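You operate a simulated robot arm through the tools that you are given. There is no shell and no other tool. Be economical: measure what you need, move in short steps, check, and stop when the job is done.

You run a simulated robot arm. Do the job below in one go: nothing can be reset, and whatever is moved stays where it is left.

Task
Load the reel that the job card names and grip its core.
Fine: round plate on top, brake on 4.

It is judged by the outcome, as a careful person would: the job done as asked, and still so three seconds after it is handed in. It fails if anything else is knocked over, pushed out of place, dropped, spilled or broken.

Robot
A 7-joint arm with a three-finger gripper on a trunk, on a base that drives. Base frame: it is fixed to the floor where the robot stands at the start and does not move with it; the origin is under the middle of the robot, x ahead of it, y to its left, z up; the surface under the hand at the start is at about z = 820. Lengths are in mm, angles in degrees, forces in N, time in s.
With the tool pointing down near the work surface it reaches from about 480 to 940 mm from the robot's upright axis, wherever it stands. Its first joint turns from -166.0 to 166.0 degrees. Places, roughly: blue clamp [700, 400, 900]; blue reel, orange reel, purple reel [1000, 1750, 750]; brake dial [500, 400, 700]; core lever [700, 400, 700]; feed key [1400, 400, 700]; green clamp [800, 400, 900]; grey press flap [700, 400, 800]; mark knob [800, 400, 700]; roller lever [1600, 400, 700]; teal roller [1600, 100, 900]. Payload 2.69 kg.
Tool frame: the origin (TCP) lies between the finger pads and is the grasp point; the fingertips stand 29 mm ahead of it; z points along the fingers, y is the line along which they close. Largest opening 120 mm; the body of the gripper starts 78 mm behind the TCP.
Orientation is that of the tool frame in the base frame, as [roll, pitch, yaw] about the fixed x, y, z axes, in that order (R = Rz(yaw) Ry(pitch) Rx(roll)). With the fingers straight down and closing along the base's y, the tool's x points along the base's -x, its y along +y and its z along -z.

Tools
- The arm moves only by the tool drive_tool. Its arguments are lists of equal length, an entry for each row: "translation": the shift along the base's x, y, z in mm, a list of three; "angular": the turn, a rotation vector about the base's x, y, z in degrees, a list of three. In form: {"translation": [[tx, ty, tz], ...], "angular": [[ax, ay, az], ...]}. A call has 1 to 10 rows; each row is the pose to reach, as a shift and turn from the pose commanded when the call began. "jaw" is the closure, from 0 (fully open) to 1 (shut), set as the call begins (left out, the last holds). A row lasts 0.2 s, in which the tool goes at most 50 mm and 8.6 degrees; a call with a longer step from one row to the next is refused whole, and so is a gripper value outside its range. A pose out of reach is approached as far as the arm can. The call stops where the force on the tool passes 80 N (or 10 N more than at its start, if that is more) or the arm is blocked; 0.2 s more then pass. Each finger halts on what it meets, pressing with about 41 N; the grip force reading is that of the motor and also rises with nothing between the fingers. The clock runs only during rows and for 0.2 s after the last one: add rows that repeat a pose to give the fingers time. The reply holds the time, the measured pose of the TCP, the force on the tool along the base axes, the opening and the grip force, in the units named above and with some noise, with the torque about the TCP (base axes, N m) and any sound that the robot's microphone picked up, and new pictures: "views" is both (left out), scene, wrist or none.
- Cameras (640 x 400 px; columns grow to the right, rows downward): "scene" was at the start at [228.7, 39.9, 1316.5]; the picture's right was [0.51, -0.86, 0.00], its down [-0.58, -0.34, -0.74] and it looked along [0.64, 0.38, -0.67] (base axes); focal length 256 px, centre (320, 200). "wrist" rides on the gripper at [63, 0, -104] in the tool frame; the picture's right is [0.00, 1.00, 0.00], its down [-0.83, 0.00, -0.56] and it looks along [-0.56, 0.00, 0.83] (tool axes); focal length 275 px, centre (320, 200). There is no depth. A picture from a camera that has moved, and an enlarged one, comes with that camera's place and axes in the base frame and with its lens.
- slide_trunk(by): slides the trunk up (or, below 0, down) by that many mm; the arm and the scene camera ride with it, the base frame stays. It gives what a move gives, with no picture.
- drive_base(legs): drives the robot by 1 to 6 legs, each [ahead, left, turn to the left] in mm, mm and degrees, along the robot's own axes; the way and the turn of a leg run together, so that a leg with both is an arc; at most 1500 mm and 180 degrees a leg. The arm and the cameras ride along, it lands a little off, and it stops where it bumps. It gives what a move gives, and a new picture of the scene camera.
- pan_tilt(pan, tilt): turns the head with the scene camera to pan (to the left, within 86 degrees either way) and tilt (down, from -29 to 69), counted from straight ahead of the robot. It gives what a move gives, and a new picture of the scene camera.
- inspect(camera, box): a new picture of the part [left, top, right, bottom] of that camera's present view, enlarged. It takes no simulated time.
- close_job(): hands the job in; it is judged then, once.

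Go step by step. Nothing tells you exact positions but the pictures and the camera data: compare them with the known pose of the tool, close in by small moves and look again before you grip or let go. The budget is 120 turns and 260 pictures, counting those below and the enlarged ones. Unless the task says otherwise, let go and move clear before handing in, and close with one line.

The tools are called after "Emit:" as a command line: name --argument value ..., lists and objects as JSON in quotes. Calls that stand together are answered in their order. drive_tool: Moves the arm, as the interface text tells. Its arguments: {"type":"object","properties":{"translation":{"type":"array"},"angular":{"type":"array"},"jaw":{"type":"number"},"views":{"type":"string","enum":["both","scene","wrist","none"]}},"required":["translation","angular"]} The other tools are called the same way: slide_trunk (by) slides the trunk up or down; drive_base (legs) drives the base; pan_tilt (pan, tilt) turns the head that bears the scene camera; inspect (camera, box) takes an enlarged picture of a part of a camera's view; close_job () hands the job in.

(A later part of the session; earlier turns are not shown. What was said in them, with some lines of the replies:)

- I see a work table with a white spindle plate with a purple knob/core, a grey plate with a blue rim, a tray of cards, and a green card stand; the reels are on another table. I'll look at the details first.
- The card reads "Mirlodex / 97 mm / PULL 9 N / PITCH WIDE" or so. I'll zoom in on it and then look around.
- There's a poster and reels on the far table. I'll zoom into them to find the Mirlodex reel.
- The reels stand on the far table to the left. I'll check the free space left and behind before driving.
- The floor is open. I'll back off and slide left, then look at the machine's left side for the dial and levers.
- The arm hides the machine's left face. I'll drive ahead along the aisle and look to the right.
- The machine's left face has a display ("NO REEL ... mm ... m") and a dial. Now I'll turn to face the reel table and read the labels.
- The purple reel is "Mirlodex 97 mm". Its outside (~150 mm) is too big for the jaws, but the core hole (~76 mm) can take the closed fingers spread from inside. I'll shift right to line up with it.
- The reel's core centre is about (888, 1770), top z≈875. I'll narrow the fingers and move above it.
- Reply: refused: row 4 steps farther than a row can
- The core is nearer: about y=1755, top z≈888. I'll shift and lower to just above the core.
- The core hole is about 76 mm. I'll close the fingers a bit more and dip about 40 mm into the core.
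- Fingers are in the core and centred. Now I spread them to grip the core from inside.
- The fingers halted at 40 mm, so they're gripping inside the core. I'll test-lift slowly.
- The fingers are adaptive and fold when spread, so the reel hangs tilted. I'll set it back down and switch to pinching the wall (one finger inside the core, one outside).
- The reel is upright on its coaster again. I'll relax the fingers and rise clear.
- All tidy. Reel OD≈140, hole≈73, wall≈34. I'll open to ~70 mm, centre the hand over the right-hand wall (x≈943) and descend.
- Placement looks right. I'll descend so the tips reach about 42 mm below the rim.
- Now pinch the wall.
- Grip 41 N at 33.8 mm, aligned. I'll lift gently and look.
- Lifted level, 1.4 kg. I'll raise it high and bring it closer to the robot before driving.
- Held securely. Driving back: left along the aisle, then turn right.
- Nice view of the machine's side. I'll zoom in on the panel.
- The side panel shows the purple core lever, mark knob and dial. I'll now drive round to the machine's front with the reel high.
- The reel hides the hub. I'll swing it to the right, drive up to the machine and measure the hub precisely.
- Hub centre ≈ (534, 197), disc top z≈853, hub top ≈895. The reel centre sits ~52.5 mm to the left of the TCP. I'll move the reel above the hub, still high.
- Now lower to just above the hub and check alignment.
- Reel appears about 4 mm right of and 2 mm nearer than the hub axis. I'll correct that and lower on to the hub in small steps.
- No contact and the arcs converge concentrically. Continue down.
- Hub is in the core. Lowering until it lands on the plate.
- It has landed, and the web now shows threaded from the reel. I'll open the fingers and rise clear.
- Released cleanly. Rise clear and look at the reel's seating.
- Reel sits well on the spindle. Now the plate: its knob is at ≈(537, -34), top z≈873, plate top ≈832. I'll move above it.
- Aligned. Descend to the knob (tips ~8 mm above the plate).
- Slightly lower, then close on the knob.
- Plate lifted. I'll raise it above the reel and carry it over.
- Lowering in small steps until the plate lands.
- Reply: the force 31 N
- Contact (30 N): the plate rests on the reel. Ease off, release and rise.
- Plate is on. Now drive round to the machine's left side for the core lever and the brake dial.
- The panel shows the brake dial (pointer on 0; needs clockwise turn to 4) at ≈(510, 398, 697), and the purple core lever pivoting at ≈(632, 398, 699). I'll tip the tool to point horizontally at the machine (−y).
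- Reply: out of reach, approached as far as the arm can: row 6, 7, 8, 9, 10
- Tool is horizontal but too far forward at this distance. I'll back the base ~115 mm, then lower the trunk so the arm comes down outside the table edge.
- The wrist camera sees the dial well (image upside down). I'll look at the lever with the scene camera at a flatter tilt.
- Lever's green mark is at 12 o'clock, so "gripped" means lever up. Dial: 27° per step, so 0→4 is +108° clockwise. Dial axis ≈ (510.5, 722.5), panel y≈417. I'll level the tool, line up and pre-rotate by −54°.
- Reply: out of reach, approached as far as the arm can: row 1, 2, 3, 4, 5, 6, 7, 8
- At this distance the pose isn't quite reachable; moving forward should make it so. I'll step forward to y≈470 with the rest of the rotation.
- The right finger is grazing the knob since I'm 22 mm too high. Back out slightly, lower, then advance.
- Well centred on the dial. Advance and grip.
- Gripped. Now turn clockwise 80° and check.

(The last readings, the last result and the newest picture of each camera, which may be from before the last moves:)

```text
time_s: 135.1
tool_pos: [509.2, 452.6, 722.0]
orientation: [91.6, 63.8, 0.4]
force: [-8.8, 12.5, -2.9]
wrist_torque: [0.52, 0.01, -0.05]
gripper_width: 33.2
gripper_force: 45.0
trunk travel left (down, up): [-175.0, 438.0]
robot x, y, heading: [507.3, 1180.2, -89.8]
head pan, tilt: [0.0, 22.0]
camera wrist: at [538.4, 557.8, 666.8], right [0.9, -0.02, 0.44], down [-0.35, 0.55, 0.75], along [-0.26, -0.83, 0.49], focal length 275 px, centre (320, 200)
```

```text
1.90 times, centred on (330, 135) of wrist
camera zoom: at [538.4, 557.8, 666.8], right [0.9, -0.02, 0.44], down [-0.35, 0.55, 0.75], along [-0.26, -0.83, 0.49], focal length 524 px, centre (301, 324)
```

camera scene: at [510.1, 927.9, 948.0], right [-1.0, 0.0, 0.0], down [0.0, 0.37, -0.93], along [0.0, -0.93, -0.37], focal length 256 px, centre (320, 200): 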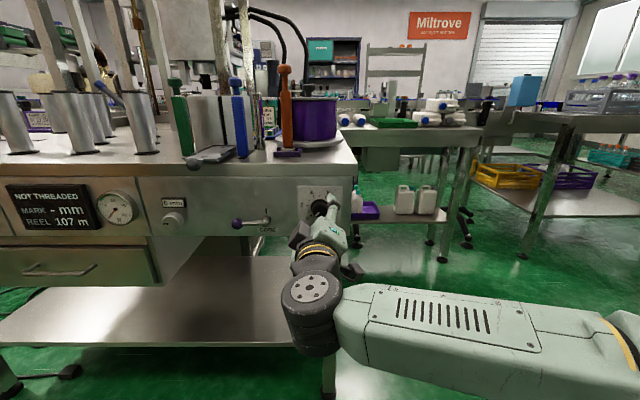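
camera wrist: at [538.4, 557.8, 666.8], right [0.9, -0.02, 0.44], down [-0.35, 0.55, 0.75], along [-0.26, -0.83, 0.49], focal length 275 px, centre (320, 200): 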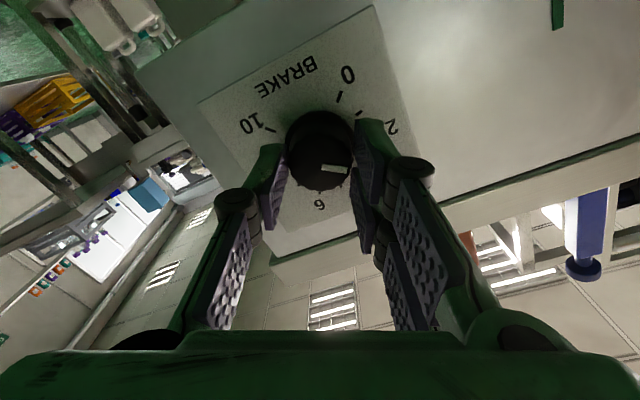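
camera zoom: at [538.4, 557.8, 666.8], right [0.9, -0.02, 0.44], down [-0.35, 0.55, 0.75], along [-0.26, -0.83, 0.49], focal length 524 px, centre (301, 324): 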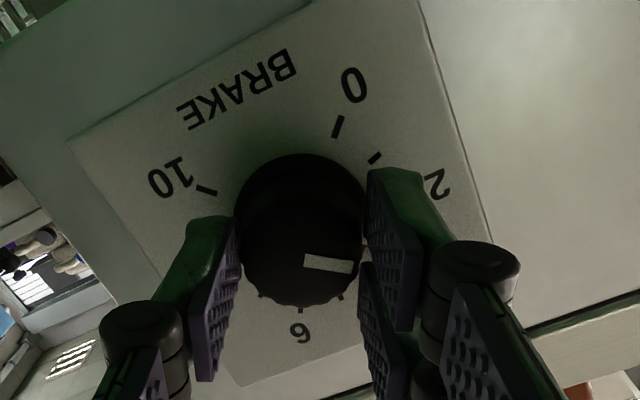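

It tracks. Turn the remaining 28°.

Emit:
drive_tool --translation '[[0, 0, 0], [0, 0, 0], [0, 0, 0], [0, 0, 0], [0, 0, 0]]' --angular '[[0, -8, 0], [0, -16, 0], [0, -24, 0], [0, -28, 0], [0, -28, 0]]' --views "none"

Emit:
inspect --camera "wrist" --box '[230, 30, 430, 240]'

```text
time_s: 136.3
tool_pos: [509.1, 451.0, 720.8]
orientation: [91.3, 35.8, -0.1]
force: [-24.1, 14.2, -7.6]
wrist_torque: [0.38, 0.04, -0.5]
gripper_width: 33.4
gripper_force: 45.2
trunk travel left (down, up): [-175.0, 438.0]
robot x, y, heading: [509.2, 1175.7, -89.9]
head pan, tilt: [0.0, 22.0]
```

```text
1.90 times, centred on (330, 135) of wrist
camera zoom: at [560.5, 557.4, 686.3], right [0.59, -0.02, 0.81], down [-0.66, 0.56, 0.5], along [-0.46, -0.83, 0.31], focal length 524 px, centre (301, 324)
```

zoom: 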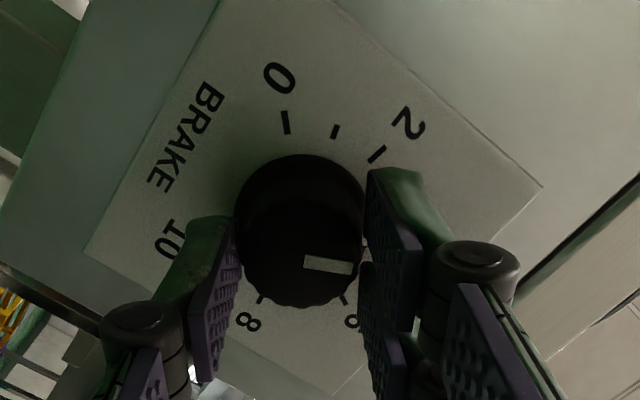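

Release and back out to read the dial.

Emit:
drive_tool --translation '[[0, 0, 0], [0, 0, 0], [0, 0, 0], [0, 0, 0], [0, 20, 0], [0, 38, 0], [0, 38, 0]]' --angular '[[0, 0, 0], [0, 0, 0], [0, 0, 0], [0, 0, 0], [0, 0, 0], [0, 0, 0], [0, 0, 0]]' --jaw 0.4 --views "wrist"

Emit:
inspect --camera "wrist" --box '[230, 30, 430, 240]'

```text
time_s: 137.9
tool_pos: [511.7, 480.1, 727.6]
orientation: [91.2, 36.1, 0.3]
force: [-0.2, -0.2, -0.1]
wrist_torque: [-0.01, 0.03, 0.04]
gripper_width: 72.0
gripper_force: 0.1
out of reach, approached as far as the arm can: row 6, 7
trunk travel left (down, up): [-175.0, 438.0]
robot x, y, heading: [509.2, 1182.0, -90.1]
head pan, tilt: [0.0, 22.0]
camera wrist: at [562.8, 585.3, 692.6], right [0.59, -0.02, 0.81], down [-0.67, 0.55, 0.5], along [-0.45, -0.83, 0.32], focal length 275 px, centre (320, 200)
```

wrist: 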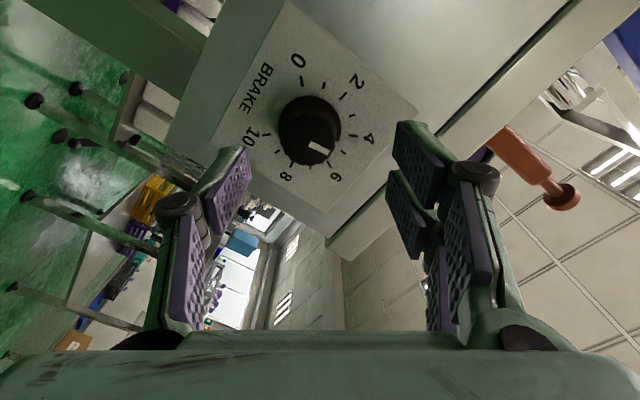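

```text
1.90 times, centred on (330, 135) of wrist
camera zoom: at [562.8, 585.3, 692.6], right [0.59, -0.02, 0.81], down [-0.67, 0.55, 0.5], along [-0.45, -0.83, 0.32], focal length 524 px, centre (301, 324)
```

zoom: 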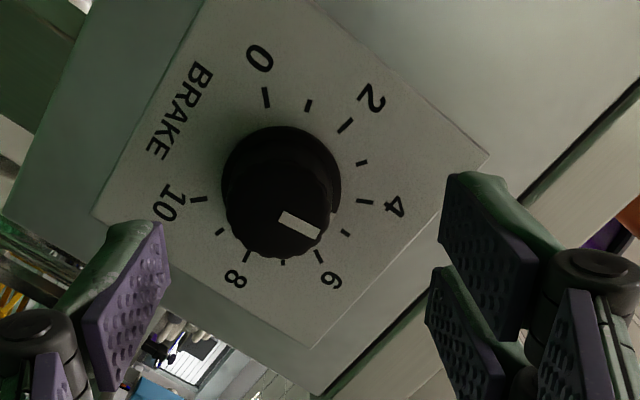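

The pointer looks past 4 (about 4.6). I'll rotate the hand back upright to read it squarely.

Emit:
drive_tool --translation '[[0, 0, 0], [0, 0, 0], [0, 0, 0], [0, 0, 0], [0, 0, 0], [0, 0, 0], [0, 0, 0]]' --angular '[[0, 8, 0], [0, 16, 0], [0, 24, 0], [0, 32, 0], [0, 40, 0], [0, 48, 0], [0, 54, 0]]' --views "none"

Emit:
inspect --camera "wrist" --box '[240, 50, 400, 200]'

```text
time_s: 139.5
tool_pos: [511.4, 477.7, 728.9]
orientation: [-145.0, 89.7, 124.0]
force: [0.4, 1.1, 1.2]
wrist_torque: [-0.02, -0.01, 0.01]
gripper_width: 71.9
gripper_force: 0.0
trunk travel left (down, up): [-175.0, 438.0]
robot x, y, heading: [506.3, 1180.9, -89.9]
head pan, tilt: [0.0, 22.0]
```

```text
2.67 times, centred on (320, 125) of wrist
camera zoom: at [512.5, 583.9, 666.2], right [1.0, -0.02, -0.01], down [0.02, 0.55, 0.83], along [-0.01, -0.83, 0.55], focal length 734 px, centre (320, 400)
```

zoom: 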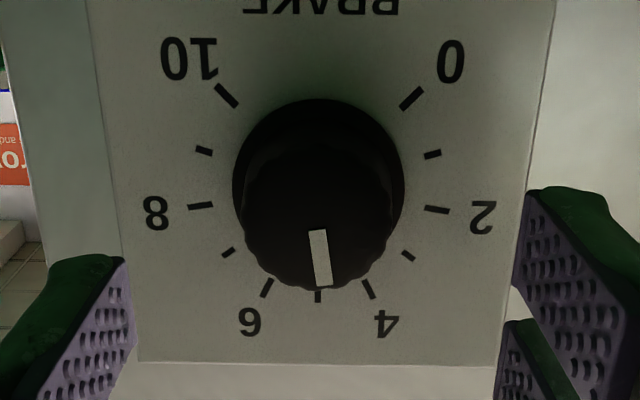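

Reads ≈4.75, so I need about 20° back counter-clockwise. Re-centre (dial axis ≈ 510, 720), grip upright, and turn back.

Emit:
drive_tool --translation '[[-1.4, 0, -5], [-1.4, 0, -9], [-1.4, -13, -9], [-1.4, -26, -9], [-1.4, -26, -9]]' --angular '[[0, 0, 0], [0, 0, 0], [0, 0, 0], [0, 0, 0], [0, 0, 0]]' --views "none"

Emit:
drive_tool --translation '[[0, 0, 0], [0, 0, 0], [0, 0, 0], [0, 0, 0]]' --angular '[[0, 0, 0], [0, 0, 0], [0, 0, 0], [0, 0, 0]]' --jaw 1 --views "none"

Emit:
inspect --camera "wrist" --box '[240, 50, 400, 200]'

```text
time_s: 140.7
tool_pos: [510.3, 453.4, 718.4]
orientation: [-169.3, 89.6, 99.7]
force: [0.3, -0.5, -0.1]
wrist_torque: [-0.02, 0.0, -0.08]
gripper_width: 72.1
gripper_force: 0.1
out of reach, approached as far as the arm can: row 1, 2
trunk travel left (down, up): [-175.0, 438.0]
robot x, y, heading: [508.9, 1179.0, -89.9]
head pan, tilt: [0.0, 22.0]
```

```text
time_s: 141.7
tool_pos: [510.3, 452.9, 718.6]
orientation: [-172.0, 89.7, 97.0]
force: [0.7, -0.1, -0.3]
wrist_torque: [0.01, 0.0, 0.03]
gripper_width: 33.2
gripper_force: 30.3
trunk travel left (down, up): [-175.0, 438.0]
robot x, y, heading: [505.0, 1180.7, -89.6]
head pan, tilt: [0.0, 22.0]
```

```text
2.67 times, centred on (320, 125) of wrist
camera zoom: at [511.3, 559.5, 656.1], right [1.0, -0.02, -0.01], down [0.01, 0.55, 0.83], along [-0.01, -0.83, 0.55], focal length 734 px, centre (320, 400)
```

zoom: 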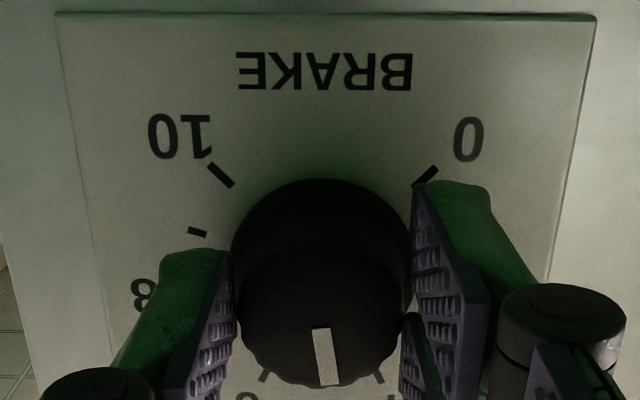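

Gripped with no side load. Turn back 20°.

Emit:
drive_tool --translation '[[0, 0, 0], [0, 0, 0], [0, 0, 0], [0, 0, 0]]' --angular '[[0, 7, 0], [0, 14, 0], [0, 20, 0], [0, 20, 0]]' --views "none"

Emit:
drive_tool --translation '[[0, 0, 0], [0, 0, 0], [0, 0, 0], [0, 15, 2], [0, 26, 7], [0, 26, 7]]' --angular '[[0, 0, 0], [0, 0, 0], [0, 0, 0], [0, -7, 0], [0, -14, 0], [0, -20, 0]]' --jaw 0.4 --views "none"

Emit:
inspect --camera "wrist" --box '[240, 50, 400, 200]'

```text
time_s: 142.7
tool_pos: [510.1, 453.7, 719.1]
orientation: [-89.8, 70.5, 179.4]
force: [-6.2, 5.5, 4.5]
wrist_torque: [0.29, -0.01, -0.28]
gripper_width: 32.7
gripper_force: 45.4
trunk travel left (down, up): [-175.0, 438.0]
robot x, y, heading: [511.5, 1181.6, -89.9]
head pan, tilt: [0.0, 22.0]
```

```text
time_s: 144.1
tool_pos: [510.4, 478.1, 726.7]
orientation: [176.3, 89.7, 85.3]
force: [0.5, -0.1, 0.5]
wrist_torque: [-0.02, 0.0, 0.01]
gripper_width: 72.1
gripper_force: 0.0
out of reach, approached as far as the arm can: row 5
trunk travel left (down, up): [-175.0, 438.0]
robot x, y, heading: [509.4, 1181.5, -90.3]
head pan, tilt: [0.0, 22.0]
```

```text
2.67 times, centred on (320, 125) of wrist
camera zoom: at [511.0, 583.1, 664.5], right [1.0, -0.02, 0.0], down [0.01, 0.55, 0.83], along [-0.01, -0.83, 0.55], focal length 734 px, centre (320, 400)
```

zoom: 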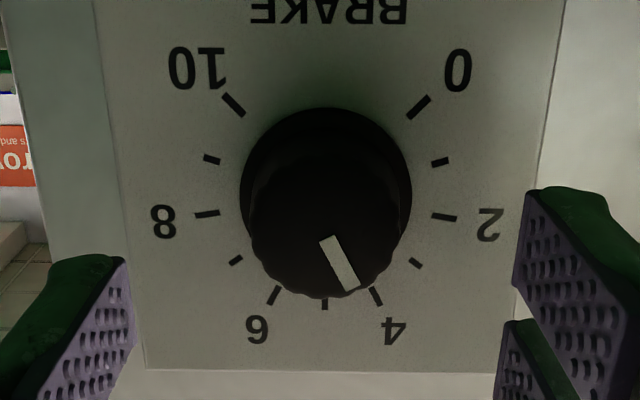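

Dial reads 4 (pointer −26…−29°, tick at −27°). Next the core lever: ball ≈ (690, 430, 692), pivot ≈ (629, 697). I'll raise the hand a bit for clearance and slide the base left ~130 mm.

Emit:
drive_tool --translation '[[0, 0, 15], [0, 0, 35], [0, 0, 55], [0, 0, 55]]' --angular '[[0, 0, 0], [0, 0, 0], [0, 0, 0], [0, 0, 0]]' --views "none"

Emit:
drive_base --legs '[[0, 130, 0]]'

Emit:
inspect --camera "wrist" --box '[0, 0, 640, 400]'

```text
time_s: 145.1
tool_pos: [510.4, 478.9, 779.9]
orientation: [-169.5, 89.7, 99.6]
force: [0.6, -0.4, 0.2]
wrist_torque: [0.03, -0.04, 0.01]
gripper_width: 71.9
gripper_force: 0.1
trunk travel left (down, up): [-175.0, 438.0]
robot x, y, heading: [507.2, 1182.3, -90.0]
head pan, tilt: [0.0, 22.0]
```

```text
time_s: 146.8
tool_pos: [638.9, 480.0, 779.4]
orientation: [-172.6, 89.6, 96.4]
force: [0.9, 0.9, 0.2]
wrist_torque: [-0.01, 0.01, -0.04]
gripper_width: 71.8
gripper_force: 0.1
trunk travel left (down, up): [-175.0, 438.0]
robot x, y, heading: [635.1, 1178.7, -89.7]
head pan, tilt: [0.0, 22.0]
camera scene: at [638.9, 928.2, 948.0], right [-1.0, 0.0, 0.0], down [0.0, 0.37, -0.93], along [0.0, -0.93, -0.37], focal length 256 px, centre (320, 200)
```

scene: 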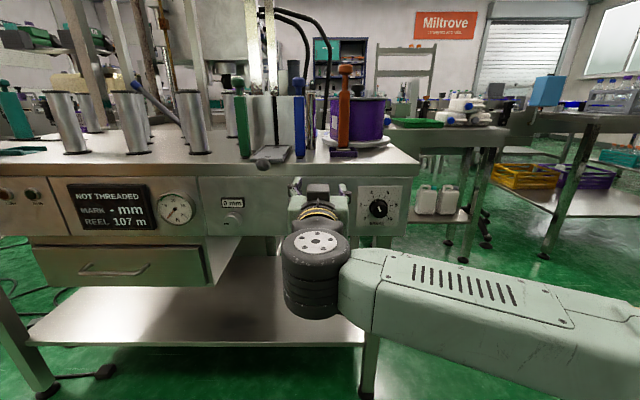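

```text
1.00 times, centred on (320, 200) of wrist (not enlarged: the box is as wide or as high as the picture)
camera zoom: at [640.0, 585.7, 718.1], right [1.0, -0.02, -0.01], down [0.01, 0.55, 0.83], along [-0.01, -0.83, 0.55], focal length 275 px, centre (320, 200)
```

zoom: 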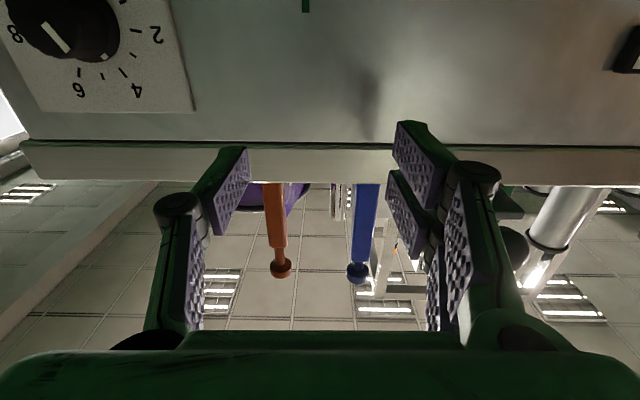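

Now rotate the hand so the fingers close vertically, above the lever ball, and look.

Emit:
drive_tool --translation '[[10, 0, 0], [20, 0, 0], [30, 0, 0], [40, 0, 0], [51, 0, 0], [51, 0, 0], [51, 0, 0], [51, 0, 0], [51, 0, 0], [51, 0, 0]]' --angular '[[0, 8, 0], [0, 16, 0], [0, 24, 0], [0, 32, 0], [0, 40, 0], [0, 48, 0], [0, 56, 0], [0, 64, 0], [0, 72, 0], [0, 80, 0]]'

```text
time_s: 149.0
tool_pos: [682.8, 477.0, 775.1]
orientation: [-90.2, 14.2, -179.7]
force: [0.9, 0.7, -0.5]
wrist_torque: [0.0, 0.02, -0.01]
gripper_width: 72.1
gripper_force: 0.0
trunk travel left (down, up): [-175.0, 438.0]
robot x, y, heading: [637.4, 1177.8, -89.9]
head pan, tilt: [0.0, 22.0]
camera scene: at [638.9, 928.2, 948.0], right [-1.0, 0.0, 0.0], down [0.0, 0.37, -0.93], along [0.0, -0.93, -0.37], focal length 256 px, centre (320, 200)
camera wrist: at [621.7, 582.6, 760.4], right [0.24, 0.01, -0.97], down [0.8, 0.56, 0.2], along [0.55, -0.83, 0.13], focal length 275 px, centre (320, 200)
```

scene: 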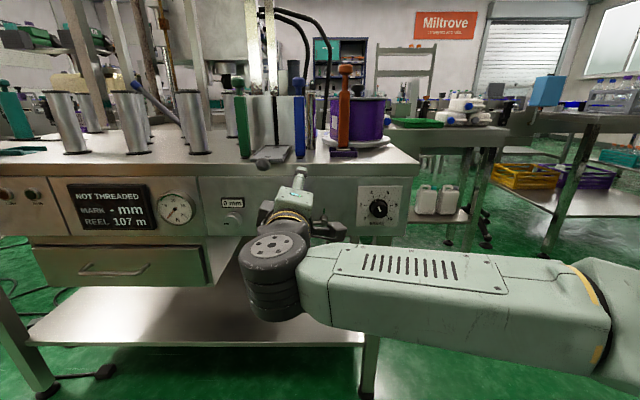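
wrist: 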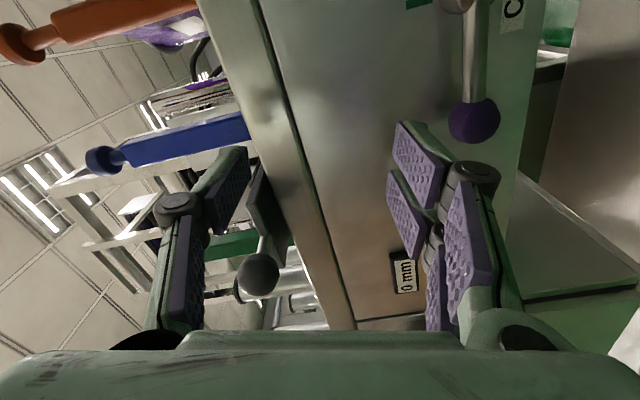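

Ball confirmed at ≈(690, 437, 690), pivot ≈(630, 696). I'll go around its free end: shift +x, lower, advance, then slide over the ball.

Emit:
drive_tool --translation '[[25, 0, 0], [50, 0, 0], [50, 0, -30], [50, 0, -60], [50, 0, -85], [50, -10, -85], [50, -20, -85], [50, -20, -85]]' --angular '[[0, 0, 0], [0, 0, 0], [0, 0, 0], [0, 0, 0], [0, 0, 0], [0, 0, 0], [0, 0, 0], [0, 0, 0]]'

```text
time_s: 150.8
tool_pos: [739.9, 460.4, 695.8]
orientation: [-89.0, 10.0, 179.7]
force: [0.2, 0.3, 0.5]
wrist_torque: [-0.01, 0.03, -0.02]
gripper_width: 72.0
gripper_force: 0.0
trunk travel left (down, up): [-175.0, 438.0]
robot x, y, heading: [635.5, 1179.3, -90.1]
head pan, tilt: [0.0, 22.0]
camera scene: at [638.9, 928.2, 948.0], right [-1.0, 0.0, 0.0], down [0.0, 0.37, -0.93], along [0.0, -0.93, -0.37], focal length 256 px, centre (320, 200)
camera wrist: at [679.0, 565.8, 683.2], right [0.17, -0.02, -0.99], down [0.82, 0.55, 0.13], along [0.54, -0.83, 0.11], focal length 275 px, centre (320, 200)
```

scene: 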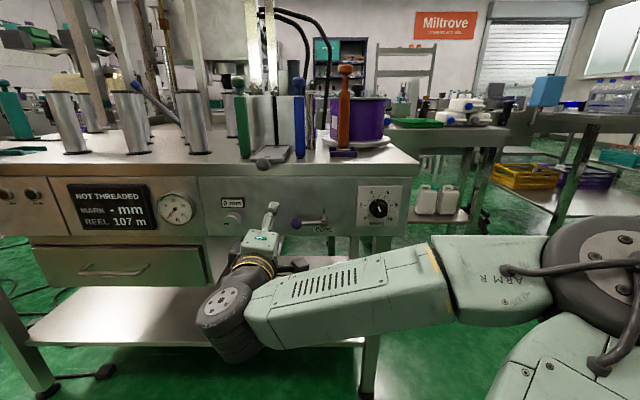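
wrist: 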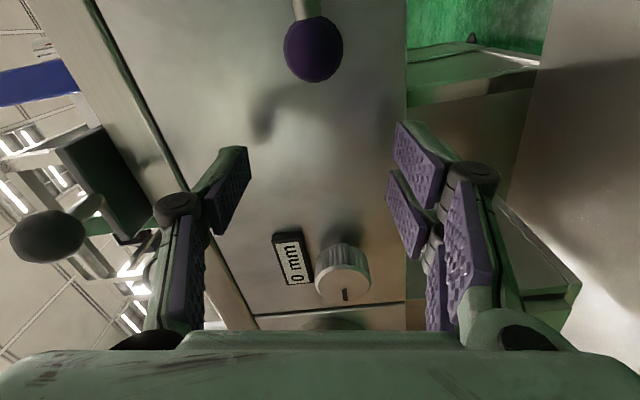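

Now slide over the ball.

Emit:
drive_tool --translation '[[0, 0, -5], [-25, 0, -5], [-51, 0, -5], [-51, -4, -5]]' --angular '[[0, 0, 0], [0, 0, 0], [0, 0, 0], [0, 0, 0]]'

Emit:
inspect --camera "scene" --box '[220, 170, 420, 290]'

```text
time_s: 151.8
tool_pos: [689.4, 455.9, 690.3]
orientation: [-89.1, 10.0, 179.7]
force: [-0.1, 0.2, 0.0]
wrist_torque: [-0.02, 0.01, 0.01]
gripper_width: 71.6
gripper_force: 0.2
trunk travel left (down, up): [-175.0, 438.0]
robot x, y, heading: [634.3, 1181.2, -90.0]
head pan, tilt: [0.0, 22.0]
camera scene: at [638.9, 928.2, 948.0], right [-1.0, 0.0, 0.0], down [0.0, 0.37, -0.93], along [0.0, -0.93, -0.37], focal length 256 px, centre (320, 200)
camera wrist: at [627.3, 561.6, 678.3], right [0.17, -0.02, -0.99], down [0.82, 0.55, 0.13], along [0.54, -0.83, 0.11], focal length 275 px, centre (320, 200)
```

scene: 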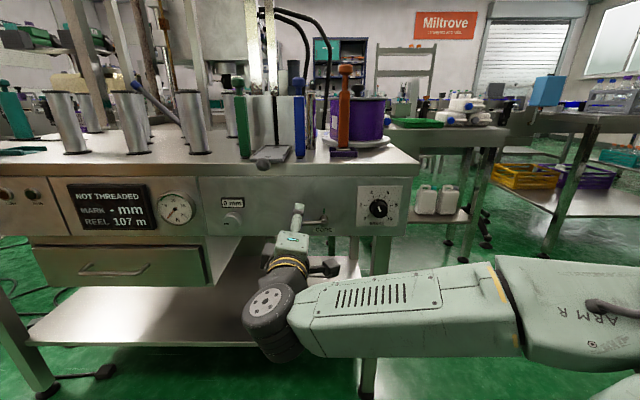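
wrist: 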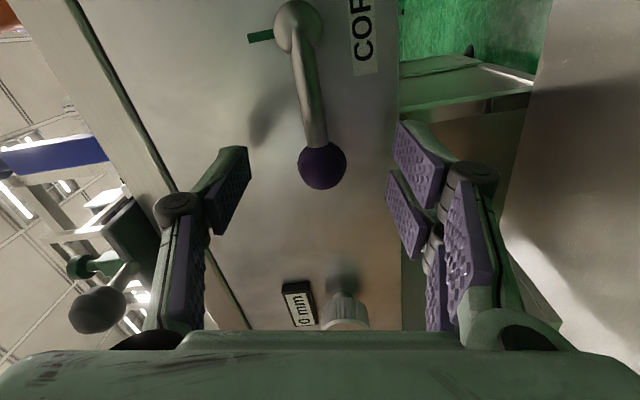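

```text
3.20 times, centred on (320, 230) of scene
camera zoom: at [638.9, 928.2, 948.0], right [-1.0, 0.0, 0.0], down [0.0, 0.37, -0.93], along [0.0, -0.93, -0.37], focal length 819 px, centre (320, 104)
```

zoom: 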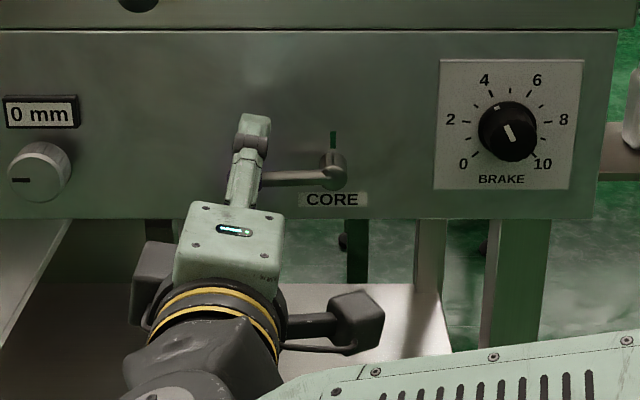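

Nicely centred: pivot ≈(628.5, 690), radius ≈61 mm, lever horizontal. Grip the ball.

Emit:
drive_tool --translation '[[0, -4, 0], [0, -4, 0], [0, -4, 0], [0, -4, 0], [0, -4, 0], [0, -4, 0]]' --angular '[[0, 0, 0], [0, 0, 0], [0, 0, 0], [0, 0, 0], [0, 0, 0], [0, 0, 0]]' --jaw 1 --views "wrist"

```text
time_s: 153.2
tool_pos: [689.8, 451.7, 690.3]
orientation: [-89.1, 10.0, 179.7]
force: [2.0, -3.1, -0.6]
wrist_torque: [0.07, -0.04, 0.01]
gripper_width: 24.4
gripper_force: 45.3
trunk travel left (down, up): [-175.0, 438.0]
robot x, y, heading: [633.9, 1179.4, -89.7]
head pan, tilt: [0.0, 22.0]
camera wrist: at [627.3, 557.4, 678.2], right [0.17, -0.02, -0.99], down [0.82, 0.55, 0.13], along [0.54, -0.83, 0.11], focal length 275 px, centre (320, 200)
```

wrist: 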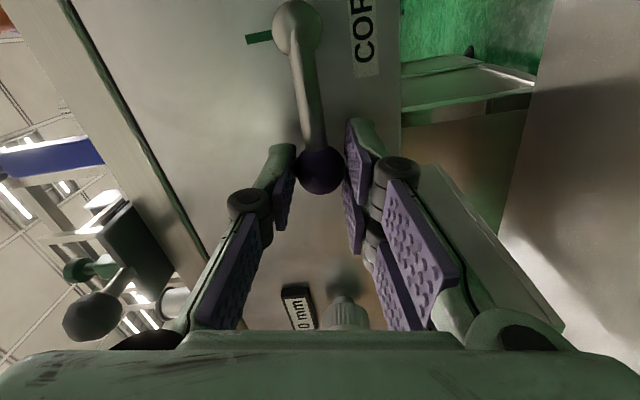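

Ball gripped. Swing the lever up along its arc.

Emit:
drive_tool --translation '[[-0.6, 0, 8.5], [-2.4, 0, 16.8], [-5.3, 0, 24.8], [-9.3, 0, 32.3], [-14.3, 0, 39.2], [-20.2, 0, 45.3]]' --angular '[[0, -8, 0], [0, -16, 0], [0, -24, 0], [0, -32, 0], [0, -40, 0], [0, -48, 0]]' --views "wrist"

```text
time_s: 154.6
tool_pos: [669.2, 451.5, 734.2]
orientation: [-89.7, 58.1, 179.2]
force: [1.0, -2.0, -6.3]
wrist_torque: [0.05, -0.2, 0.09]
gripper_width: 24.4
gripper_force: 44.8
trunk travel left (down, up): [-175.0, 438.0]
robot x, y, heading: [638.2, 1182.8, -89.7]
head pan, tilt: [0.0, 22.0]
camera wrist: at [636.6, 557.6, 681.1], right [0.85, -0.02, -0.53], down [0.45, 0.55, 0.7], along [0.28, -0.83, 0.47], focal length 275 px, centre (320, 200)
```

wrist: 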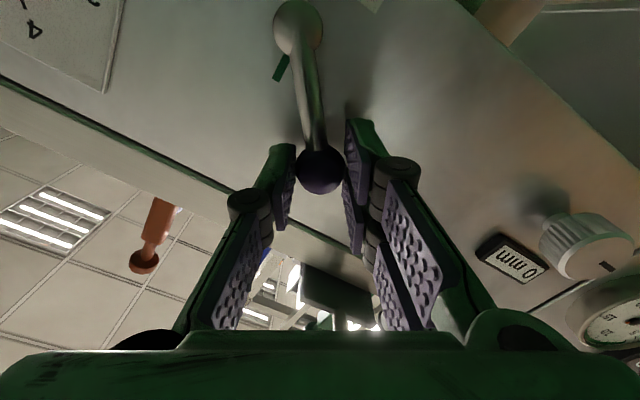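

Tracks well. Continue to the top.

Emit:
drive_tool --translation '[[-6.7, 0, 5.3], [-14.1, 0, 9.5], [-21.9, 0, 12.7], [-30.2, 0, 14.8], [-38.7, 0, 15.7], [-40.8, 0, 15.7], [-40.8, 0, 15.7]]' --angular '[[0, -8, 0], [0, -16, 0], [0, -24, 0], [0, -32, 0], [0, -40, 0], [0, -42, 0], [0, -42, 0]]' --views "wrist"

Emit:
inspect --camera "scene" --box '[220, 150, 420, 270]'

```text
time_s: 156.2
tool_pos: [630.7, 451.4, 749.5]
orientation: [93.4, 80.0, 2.8]
force: [9.3, 9.5, -18.6]
wrist_torque: [0.57, -0.07, 0.29]
gripper_width: 24.1
gripper_force: 45.0
trunk travel left (down, up): [-175.0, 438.0]
robot x, y, heading: [636.2, 1178.5, -89.9]
head pan, tilt: [0.0, 22.0]
camera wrist: at [641.3, 557.7, 689.0], right [0.99, -0.01, 0.17], down [-0.13, 0.55, 0.82], along [-0.1, -0.84, 0.54], focal length 275 px, centre (320, 200)
```

wrist: 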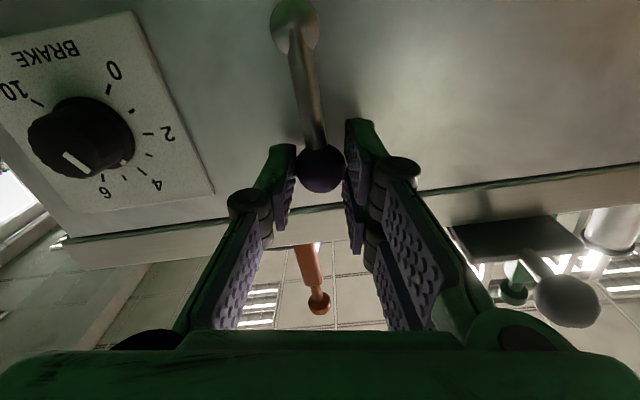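

```text
3.20 times, centred on (320, 210) of scene
camera zoom: at [639.4, 927.5, 947.6], right [-1.0, 0.0, 0.0], down [0.0, 0.38, -0.93], along [0.0, -0.93, -0.38], focal length 819 px, centre (320, 168)
```

zoom: 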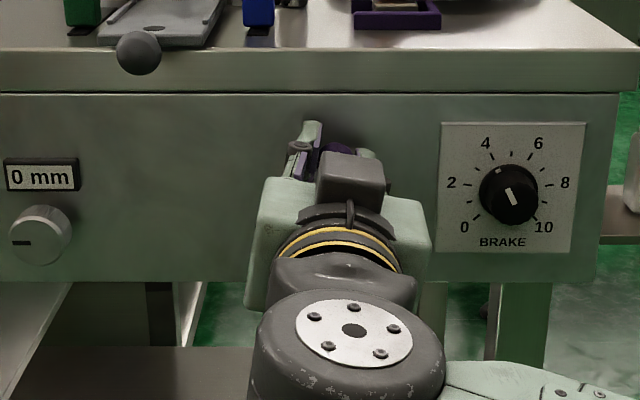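

Lever is up, covering the green mark. Release, back out and check.

Emit:
drive_tool --translation '[[0, 0, 0], [0, 0, 0], [0, 0, 0], [0, 0, 0], [0, 15, 0], [0, 30, 5], [0, 30, 5]]' --angular '[[0, 0, 0], [0, 0, 0], [0, 0, 0], [0, 0, 0], [0, 0, 0], [0, 0, 0], [0, 0, 0]]' --jaw 0.4 --views "wrist"

Emit:
inspect --camera "wrist" --box '[220, 0, 400, 180]'

```text
time_s: 157.8
tool_pos: [627.5, 482.7, 757.7]
orientation: [92.3, 80.0, 1.6]
force: [-0.1, 0.1, -0.3]
wrist_torque: [0.02, -0.01, -0.01]
gripper_width: 71.8
gripper_force: 0.1
trunk travel left (down, up): [-175.0, 438.0]
robot x, y, heading: [638.2, 1178.2, -90.0]
head pan, tilt: [0.0, 22.0]
camera wrist: at [640.0, 587.5, 695.2], right [0.99, -0.02, 0.17], down [-0.13, 0.55, 0.82], along [-0.11, -0.83, 0.54], focal length 275 px, centre (320, 200)
```

wrist: 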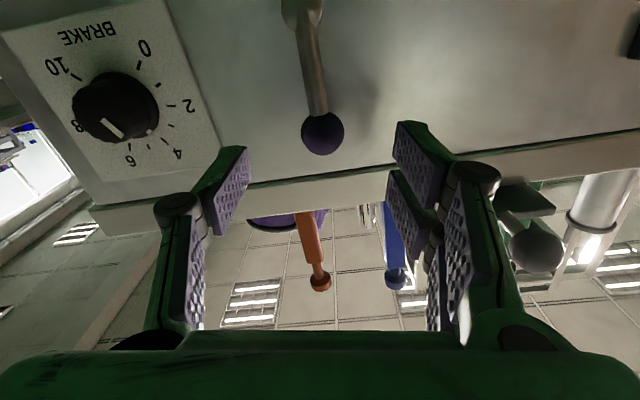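

```text
2.22 times, centred on (310, 90) of wrist
camera zoom: at [640.0, 587.5, 695.2], right [0.99, -0.02, 0.17], down [-0.13, 0.55, 0.82], along [-0.11, -0.83, 0.54], focal length 612 px, centre (342, 444)
```

zoom: 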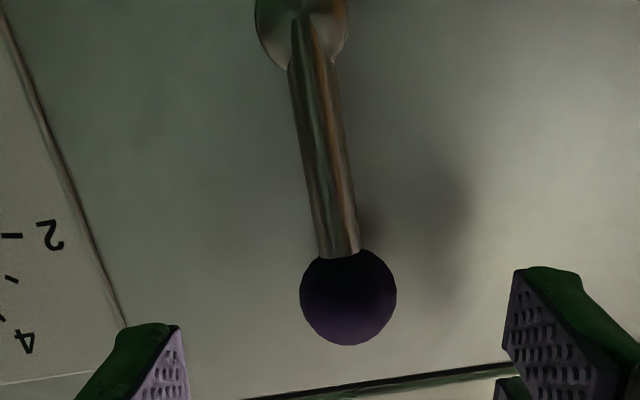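

Lever stands vertical. Raise the trunk to lift the hand clear, then check everything with the scene camera.

Emit:
slide_trunk --by 400

Emit:
pan_tilt --pan 0 --tilt 50

Emit:
inspect --camera "scene" --box '[250, 170, 410, 250]'

Emit:
inspect --camera "scene" --box '[130, 60, 450, 250]'

```text
time_s: 161.6
tool_pos: [628.6, 481.7, 1156.1]
orientation: [92.5, 80.1, 1.6]
force: [-0.2, -0.1, 0.4]
wrist_torque: [-0.03, -0.01, 0.02]
gripper_width: 72.0
gripper_force: 0.0
trunk travel left (down, up): [-575.0, 38.0]
robot x, y, heading: [638.6, 1183.0, -90.0]
head pan, tilt: [0.0, 22.0]
```

```text
time_s: 162.5
tool_pos: [627.5, 481.3, 1156.8]
orientation: [92.4, 80.0, 1.5]
force: [-0.2, 0.4, 0.2]
wrist_torque: [0.0, -0.01, -0.01]
gripper_width: 71.8
gripper_force: 0.0
trunk travel left (down, up): [-575.0, 38.0]
robot x, y, heading: [637.1, 1178.9, -89.9]
head pan, tilt: [0.0, 50.0]
camera scene: at [638.8, 943.9, 1305.7], right [-1.0, 0.0, 0.0], down [0.0, 0.77, -0.64], along [0.0, -0.64, -0.77], focal length 256 px, centre (320, 200)
```

scene: 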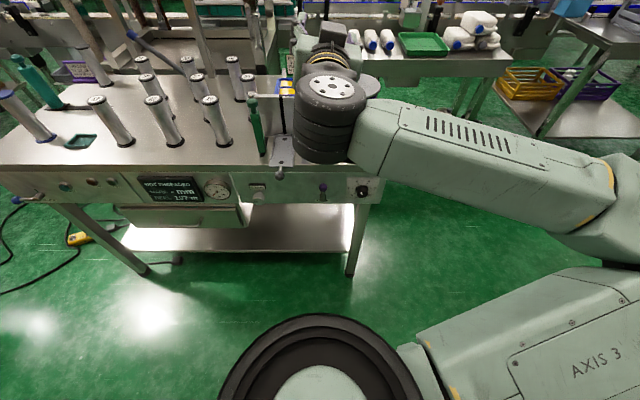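

```text
4.00 times, centred on (330, 210) of scene
camera zoom: at [638.8, 943.9, 1305.7], right [-1.0, 0.0, 0.0], down [0.0, 0.77, -0.64], along [0.0, -0.64, -0.77], focal length 1024 px, centre (280, 160)
```

zoom: 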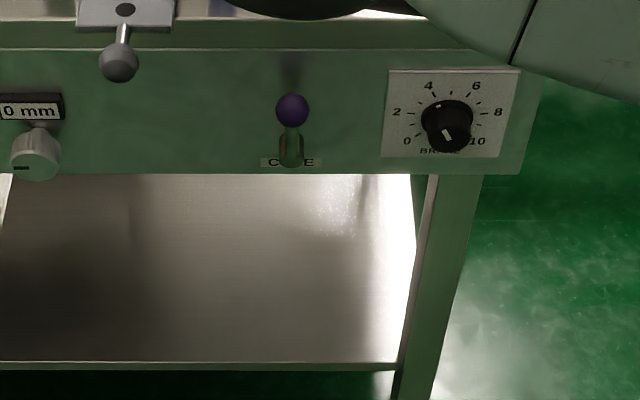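

```text
2.00 times, centred on (290, 155) of scene
camera zoom: at [638.8, 943.9, 1305.7], right [-1.0, 0.0, 0.0], down [0.0, 0.77, -0.64], along [0.0, -0.64, -0.77], focal length 512 px, centre (380, 290)
```

zoom: 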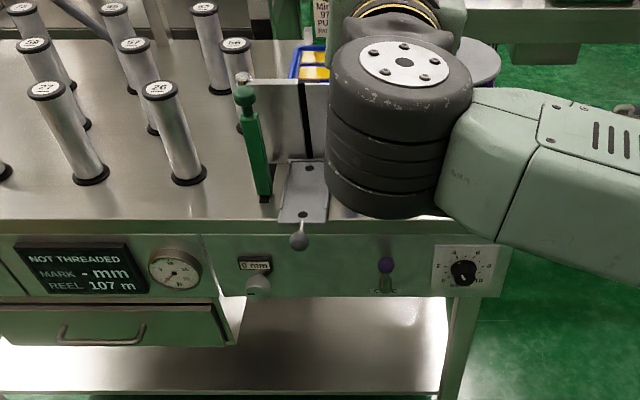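

Lever up, brake on 4. I'll slide the base away and take a last look at the reel, plate and surroundings.

Emit:
drive_base --legs '[[0, -500, 0]]'

Emit:
pan_tilt --pan 35 --tilt 35

Emit:
inspect --camera "scene" --box '[200, 60, 440, 260]'

```text
time_s: 166.9
tool_pos: [127.2, 481.3, 1155.8]
orientation: [92.6, 80.0, 1.3]
force: [-0.5, -1.2, -0.3]
wrist_torque: [0.0, 0.03, -0.03]
gripper_width: 71.9
gripper_force: 0.0
trunk travel left (down, up): [-575.0, 38.0]
robot x, y, heading: [139.4, 1177.7, -90.3]
head pan, tilt: [0.0, 50.0]
camera scene: at [139.4, 943.7, 1305.6], right [-1.0, 0.0, 0.0], down [0.0, 0.77, -0.64], along [0.0, -0.64, -0.77], focal length 256 px, centre (320, 200)
```

scene: 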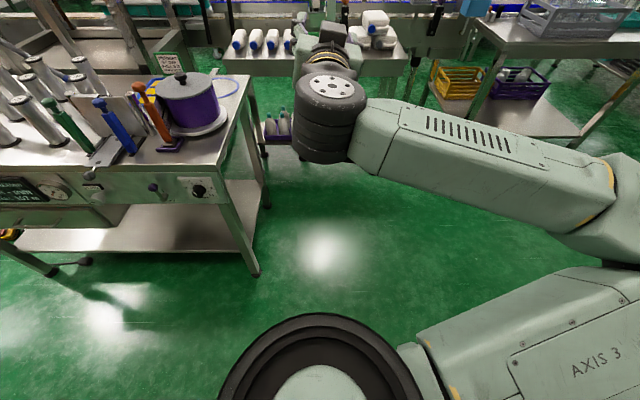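

```text
time_s: 167.9
tool_pos: [127.8, 482.2, 1157.0]
orientation: [92.4, 80.0, 1.2]
force: [-0.7, 1.1, -0.3]
wrist_torque: [-0.02, 0.02, -0.01]
gripper_width: 72.0
gripper_force: 0.1
trunk travel left (down, up): [-575.0, 38.0]
robot x, y, heading: [139.6, 1178.6, -90.0]
head pan, tilt: [35.0, 35.0]
camera scene: at [190.0, 948.4, 1327.3], right [-0.82, -0.57, 0.0], down [-0.33, 0.47, -0.82], along [0.47, -0.67, -0.57], focal length 256 px, centre (320, 200)
```

scene: 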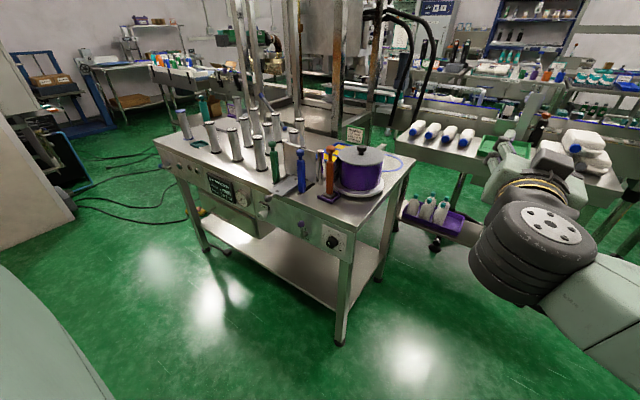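

```text
2.00 times, centred on (320, 160) of scene
camera zoom: at [190.0, 948.4, 1327.3], right [-0.82, -0.57, 0.0], down [-0.33, 0.47, -0.82], along [0.47, -0.67, -0.57], focal length 512 px, centre (320, 280)
```

zoom: 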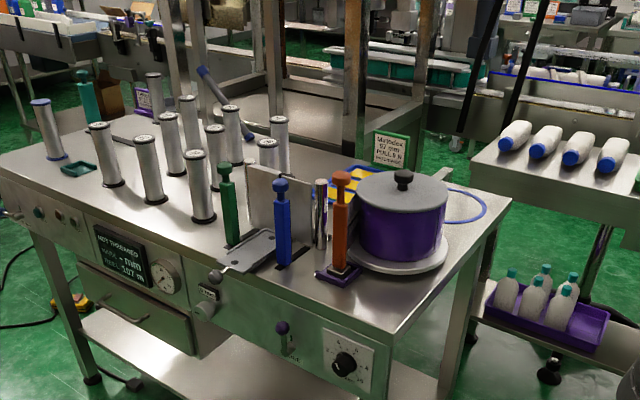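

Everything is in place: the reel is seated and threaded, the plate lies flat on top, the core lever is up on its green mark, the brake is on 4, and nothing else was disturbed. I'm handing in now.

Emit:
close_job

```text
The job is handed in.
```

I loaded the Mirlodex 97 mm reel on the spindle, gripped its core with the lever up on the green mark, put the round plate on top, and set the brake dial to 4. The machine display shows 107 m on the reel and reads "NOT THREADED"; threading was not part of this job.
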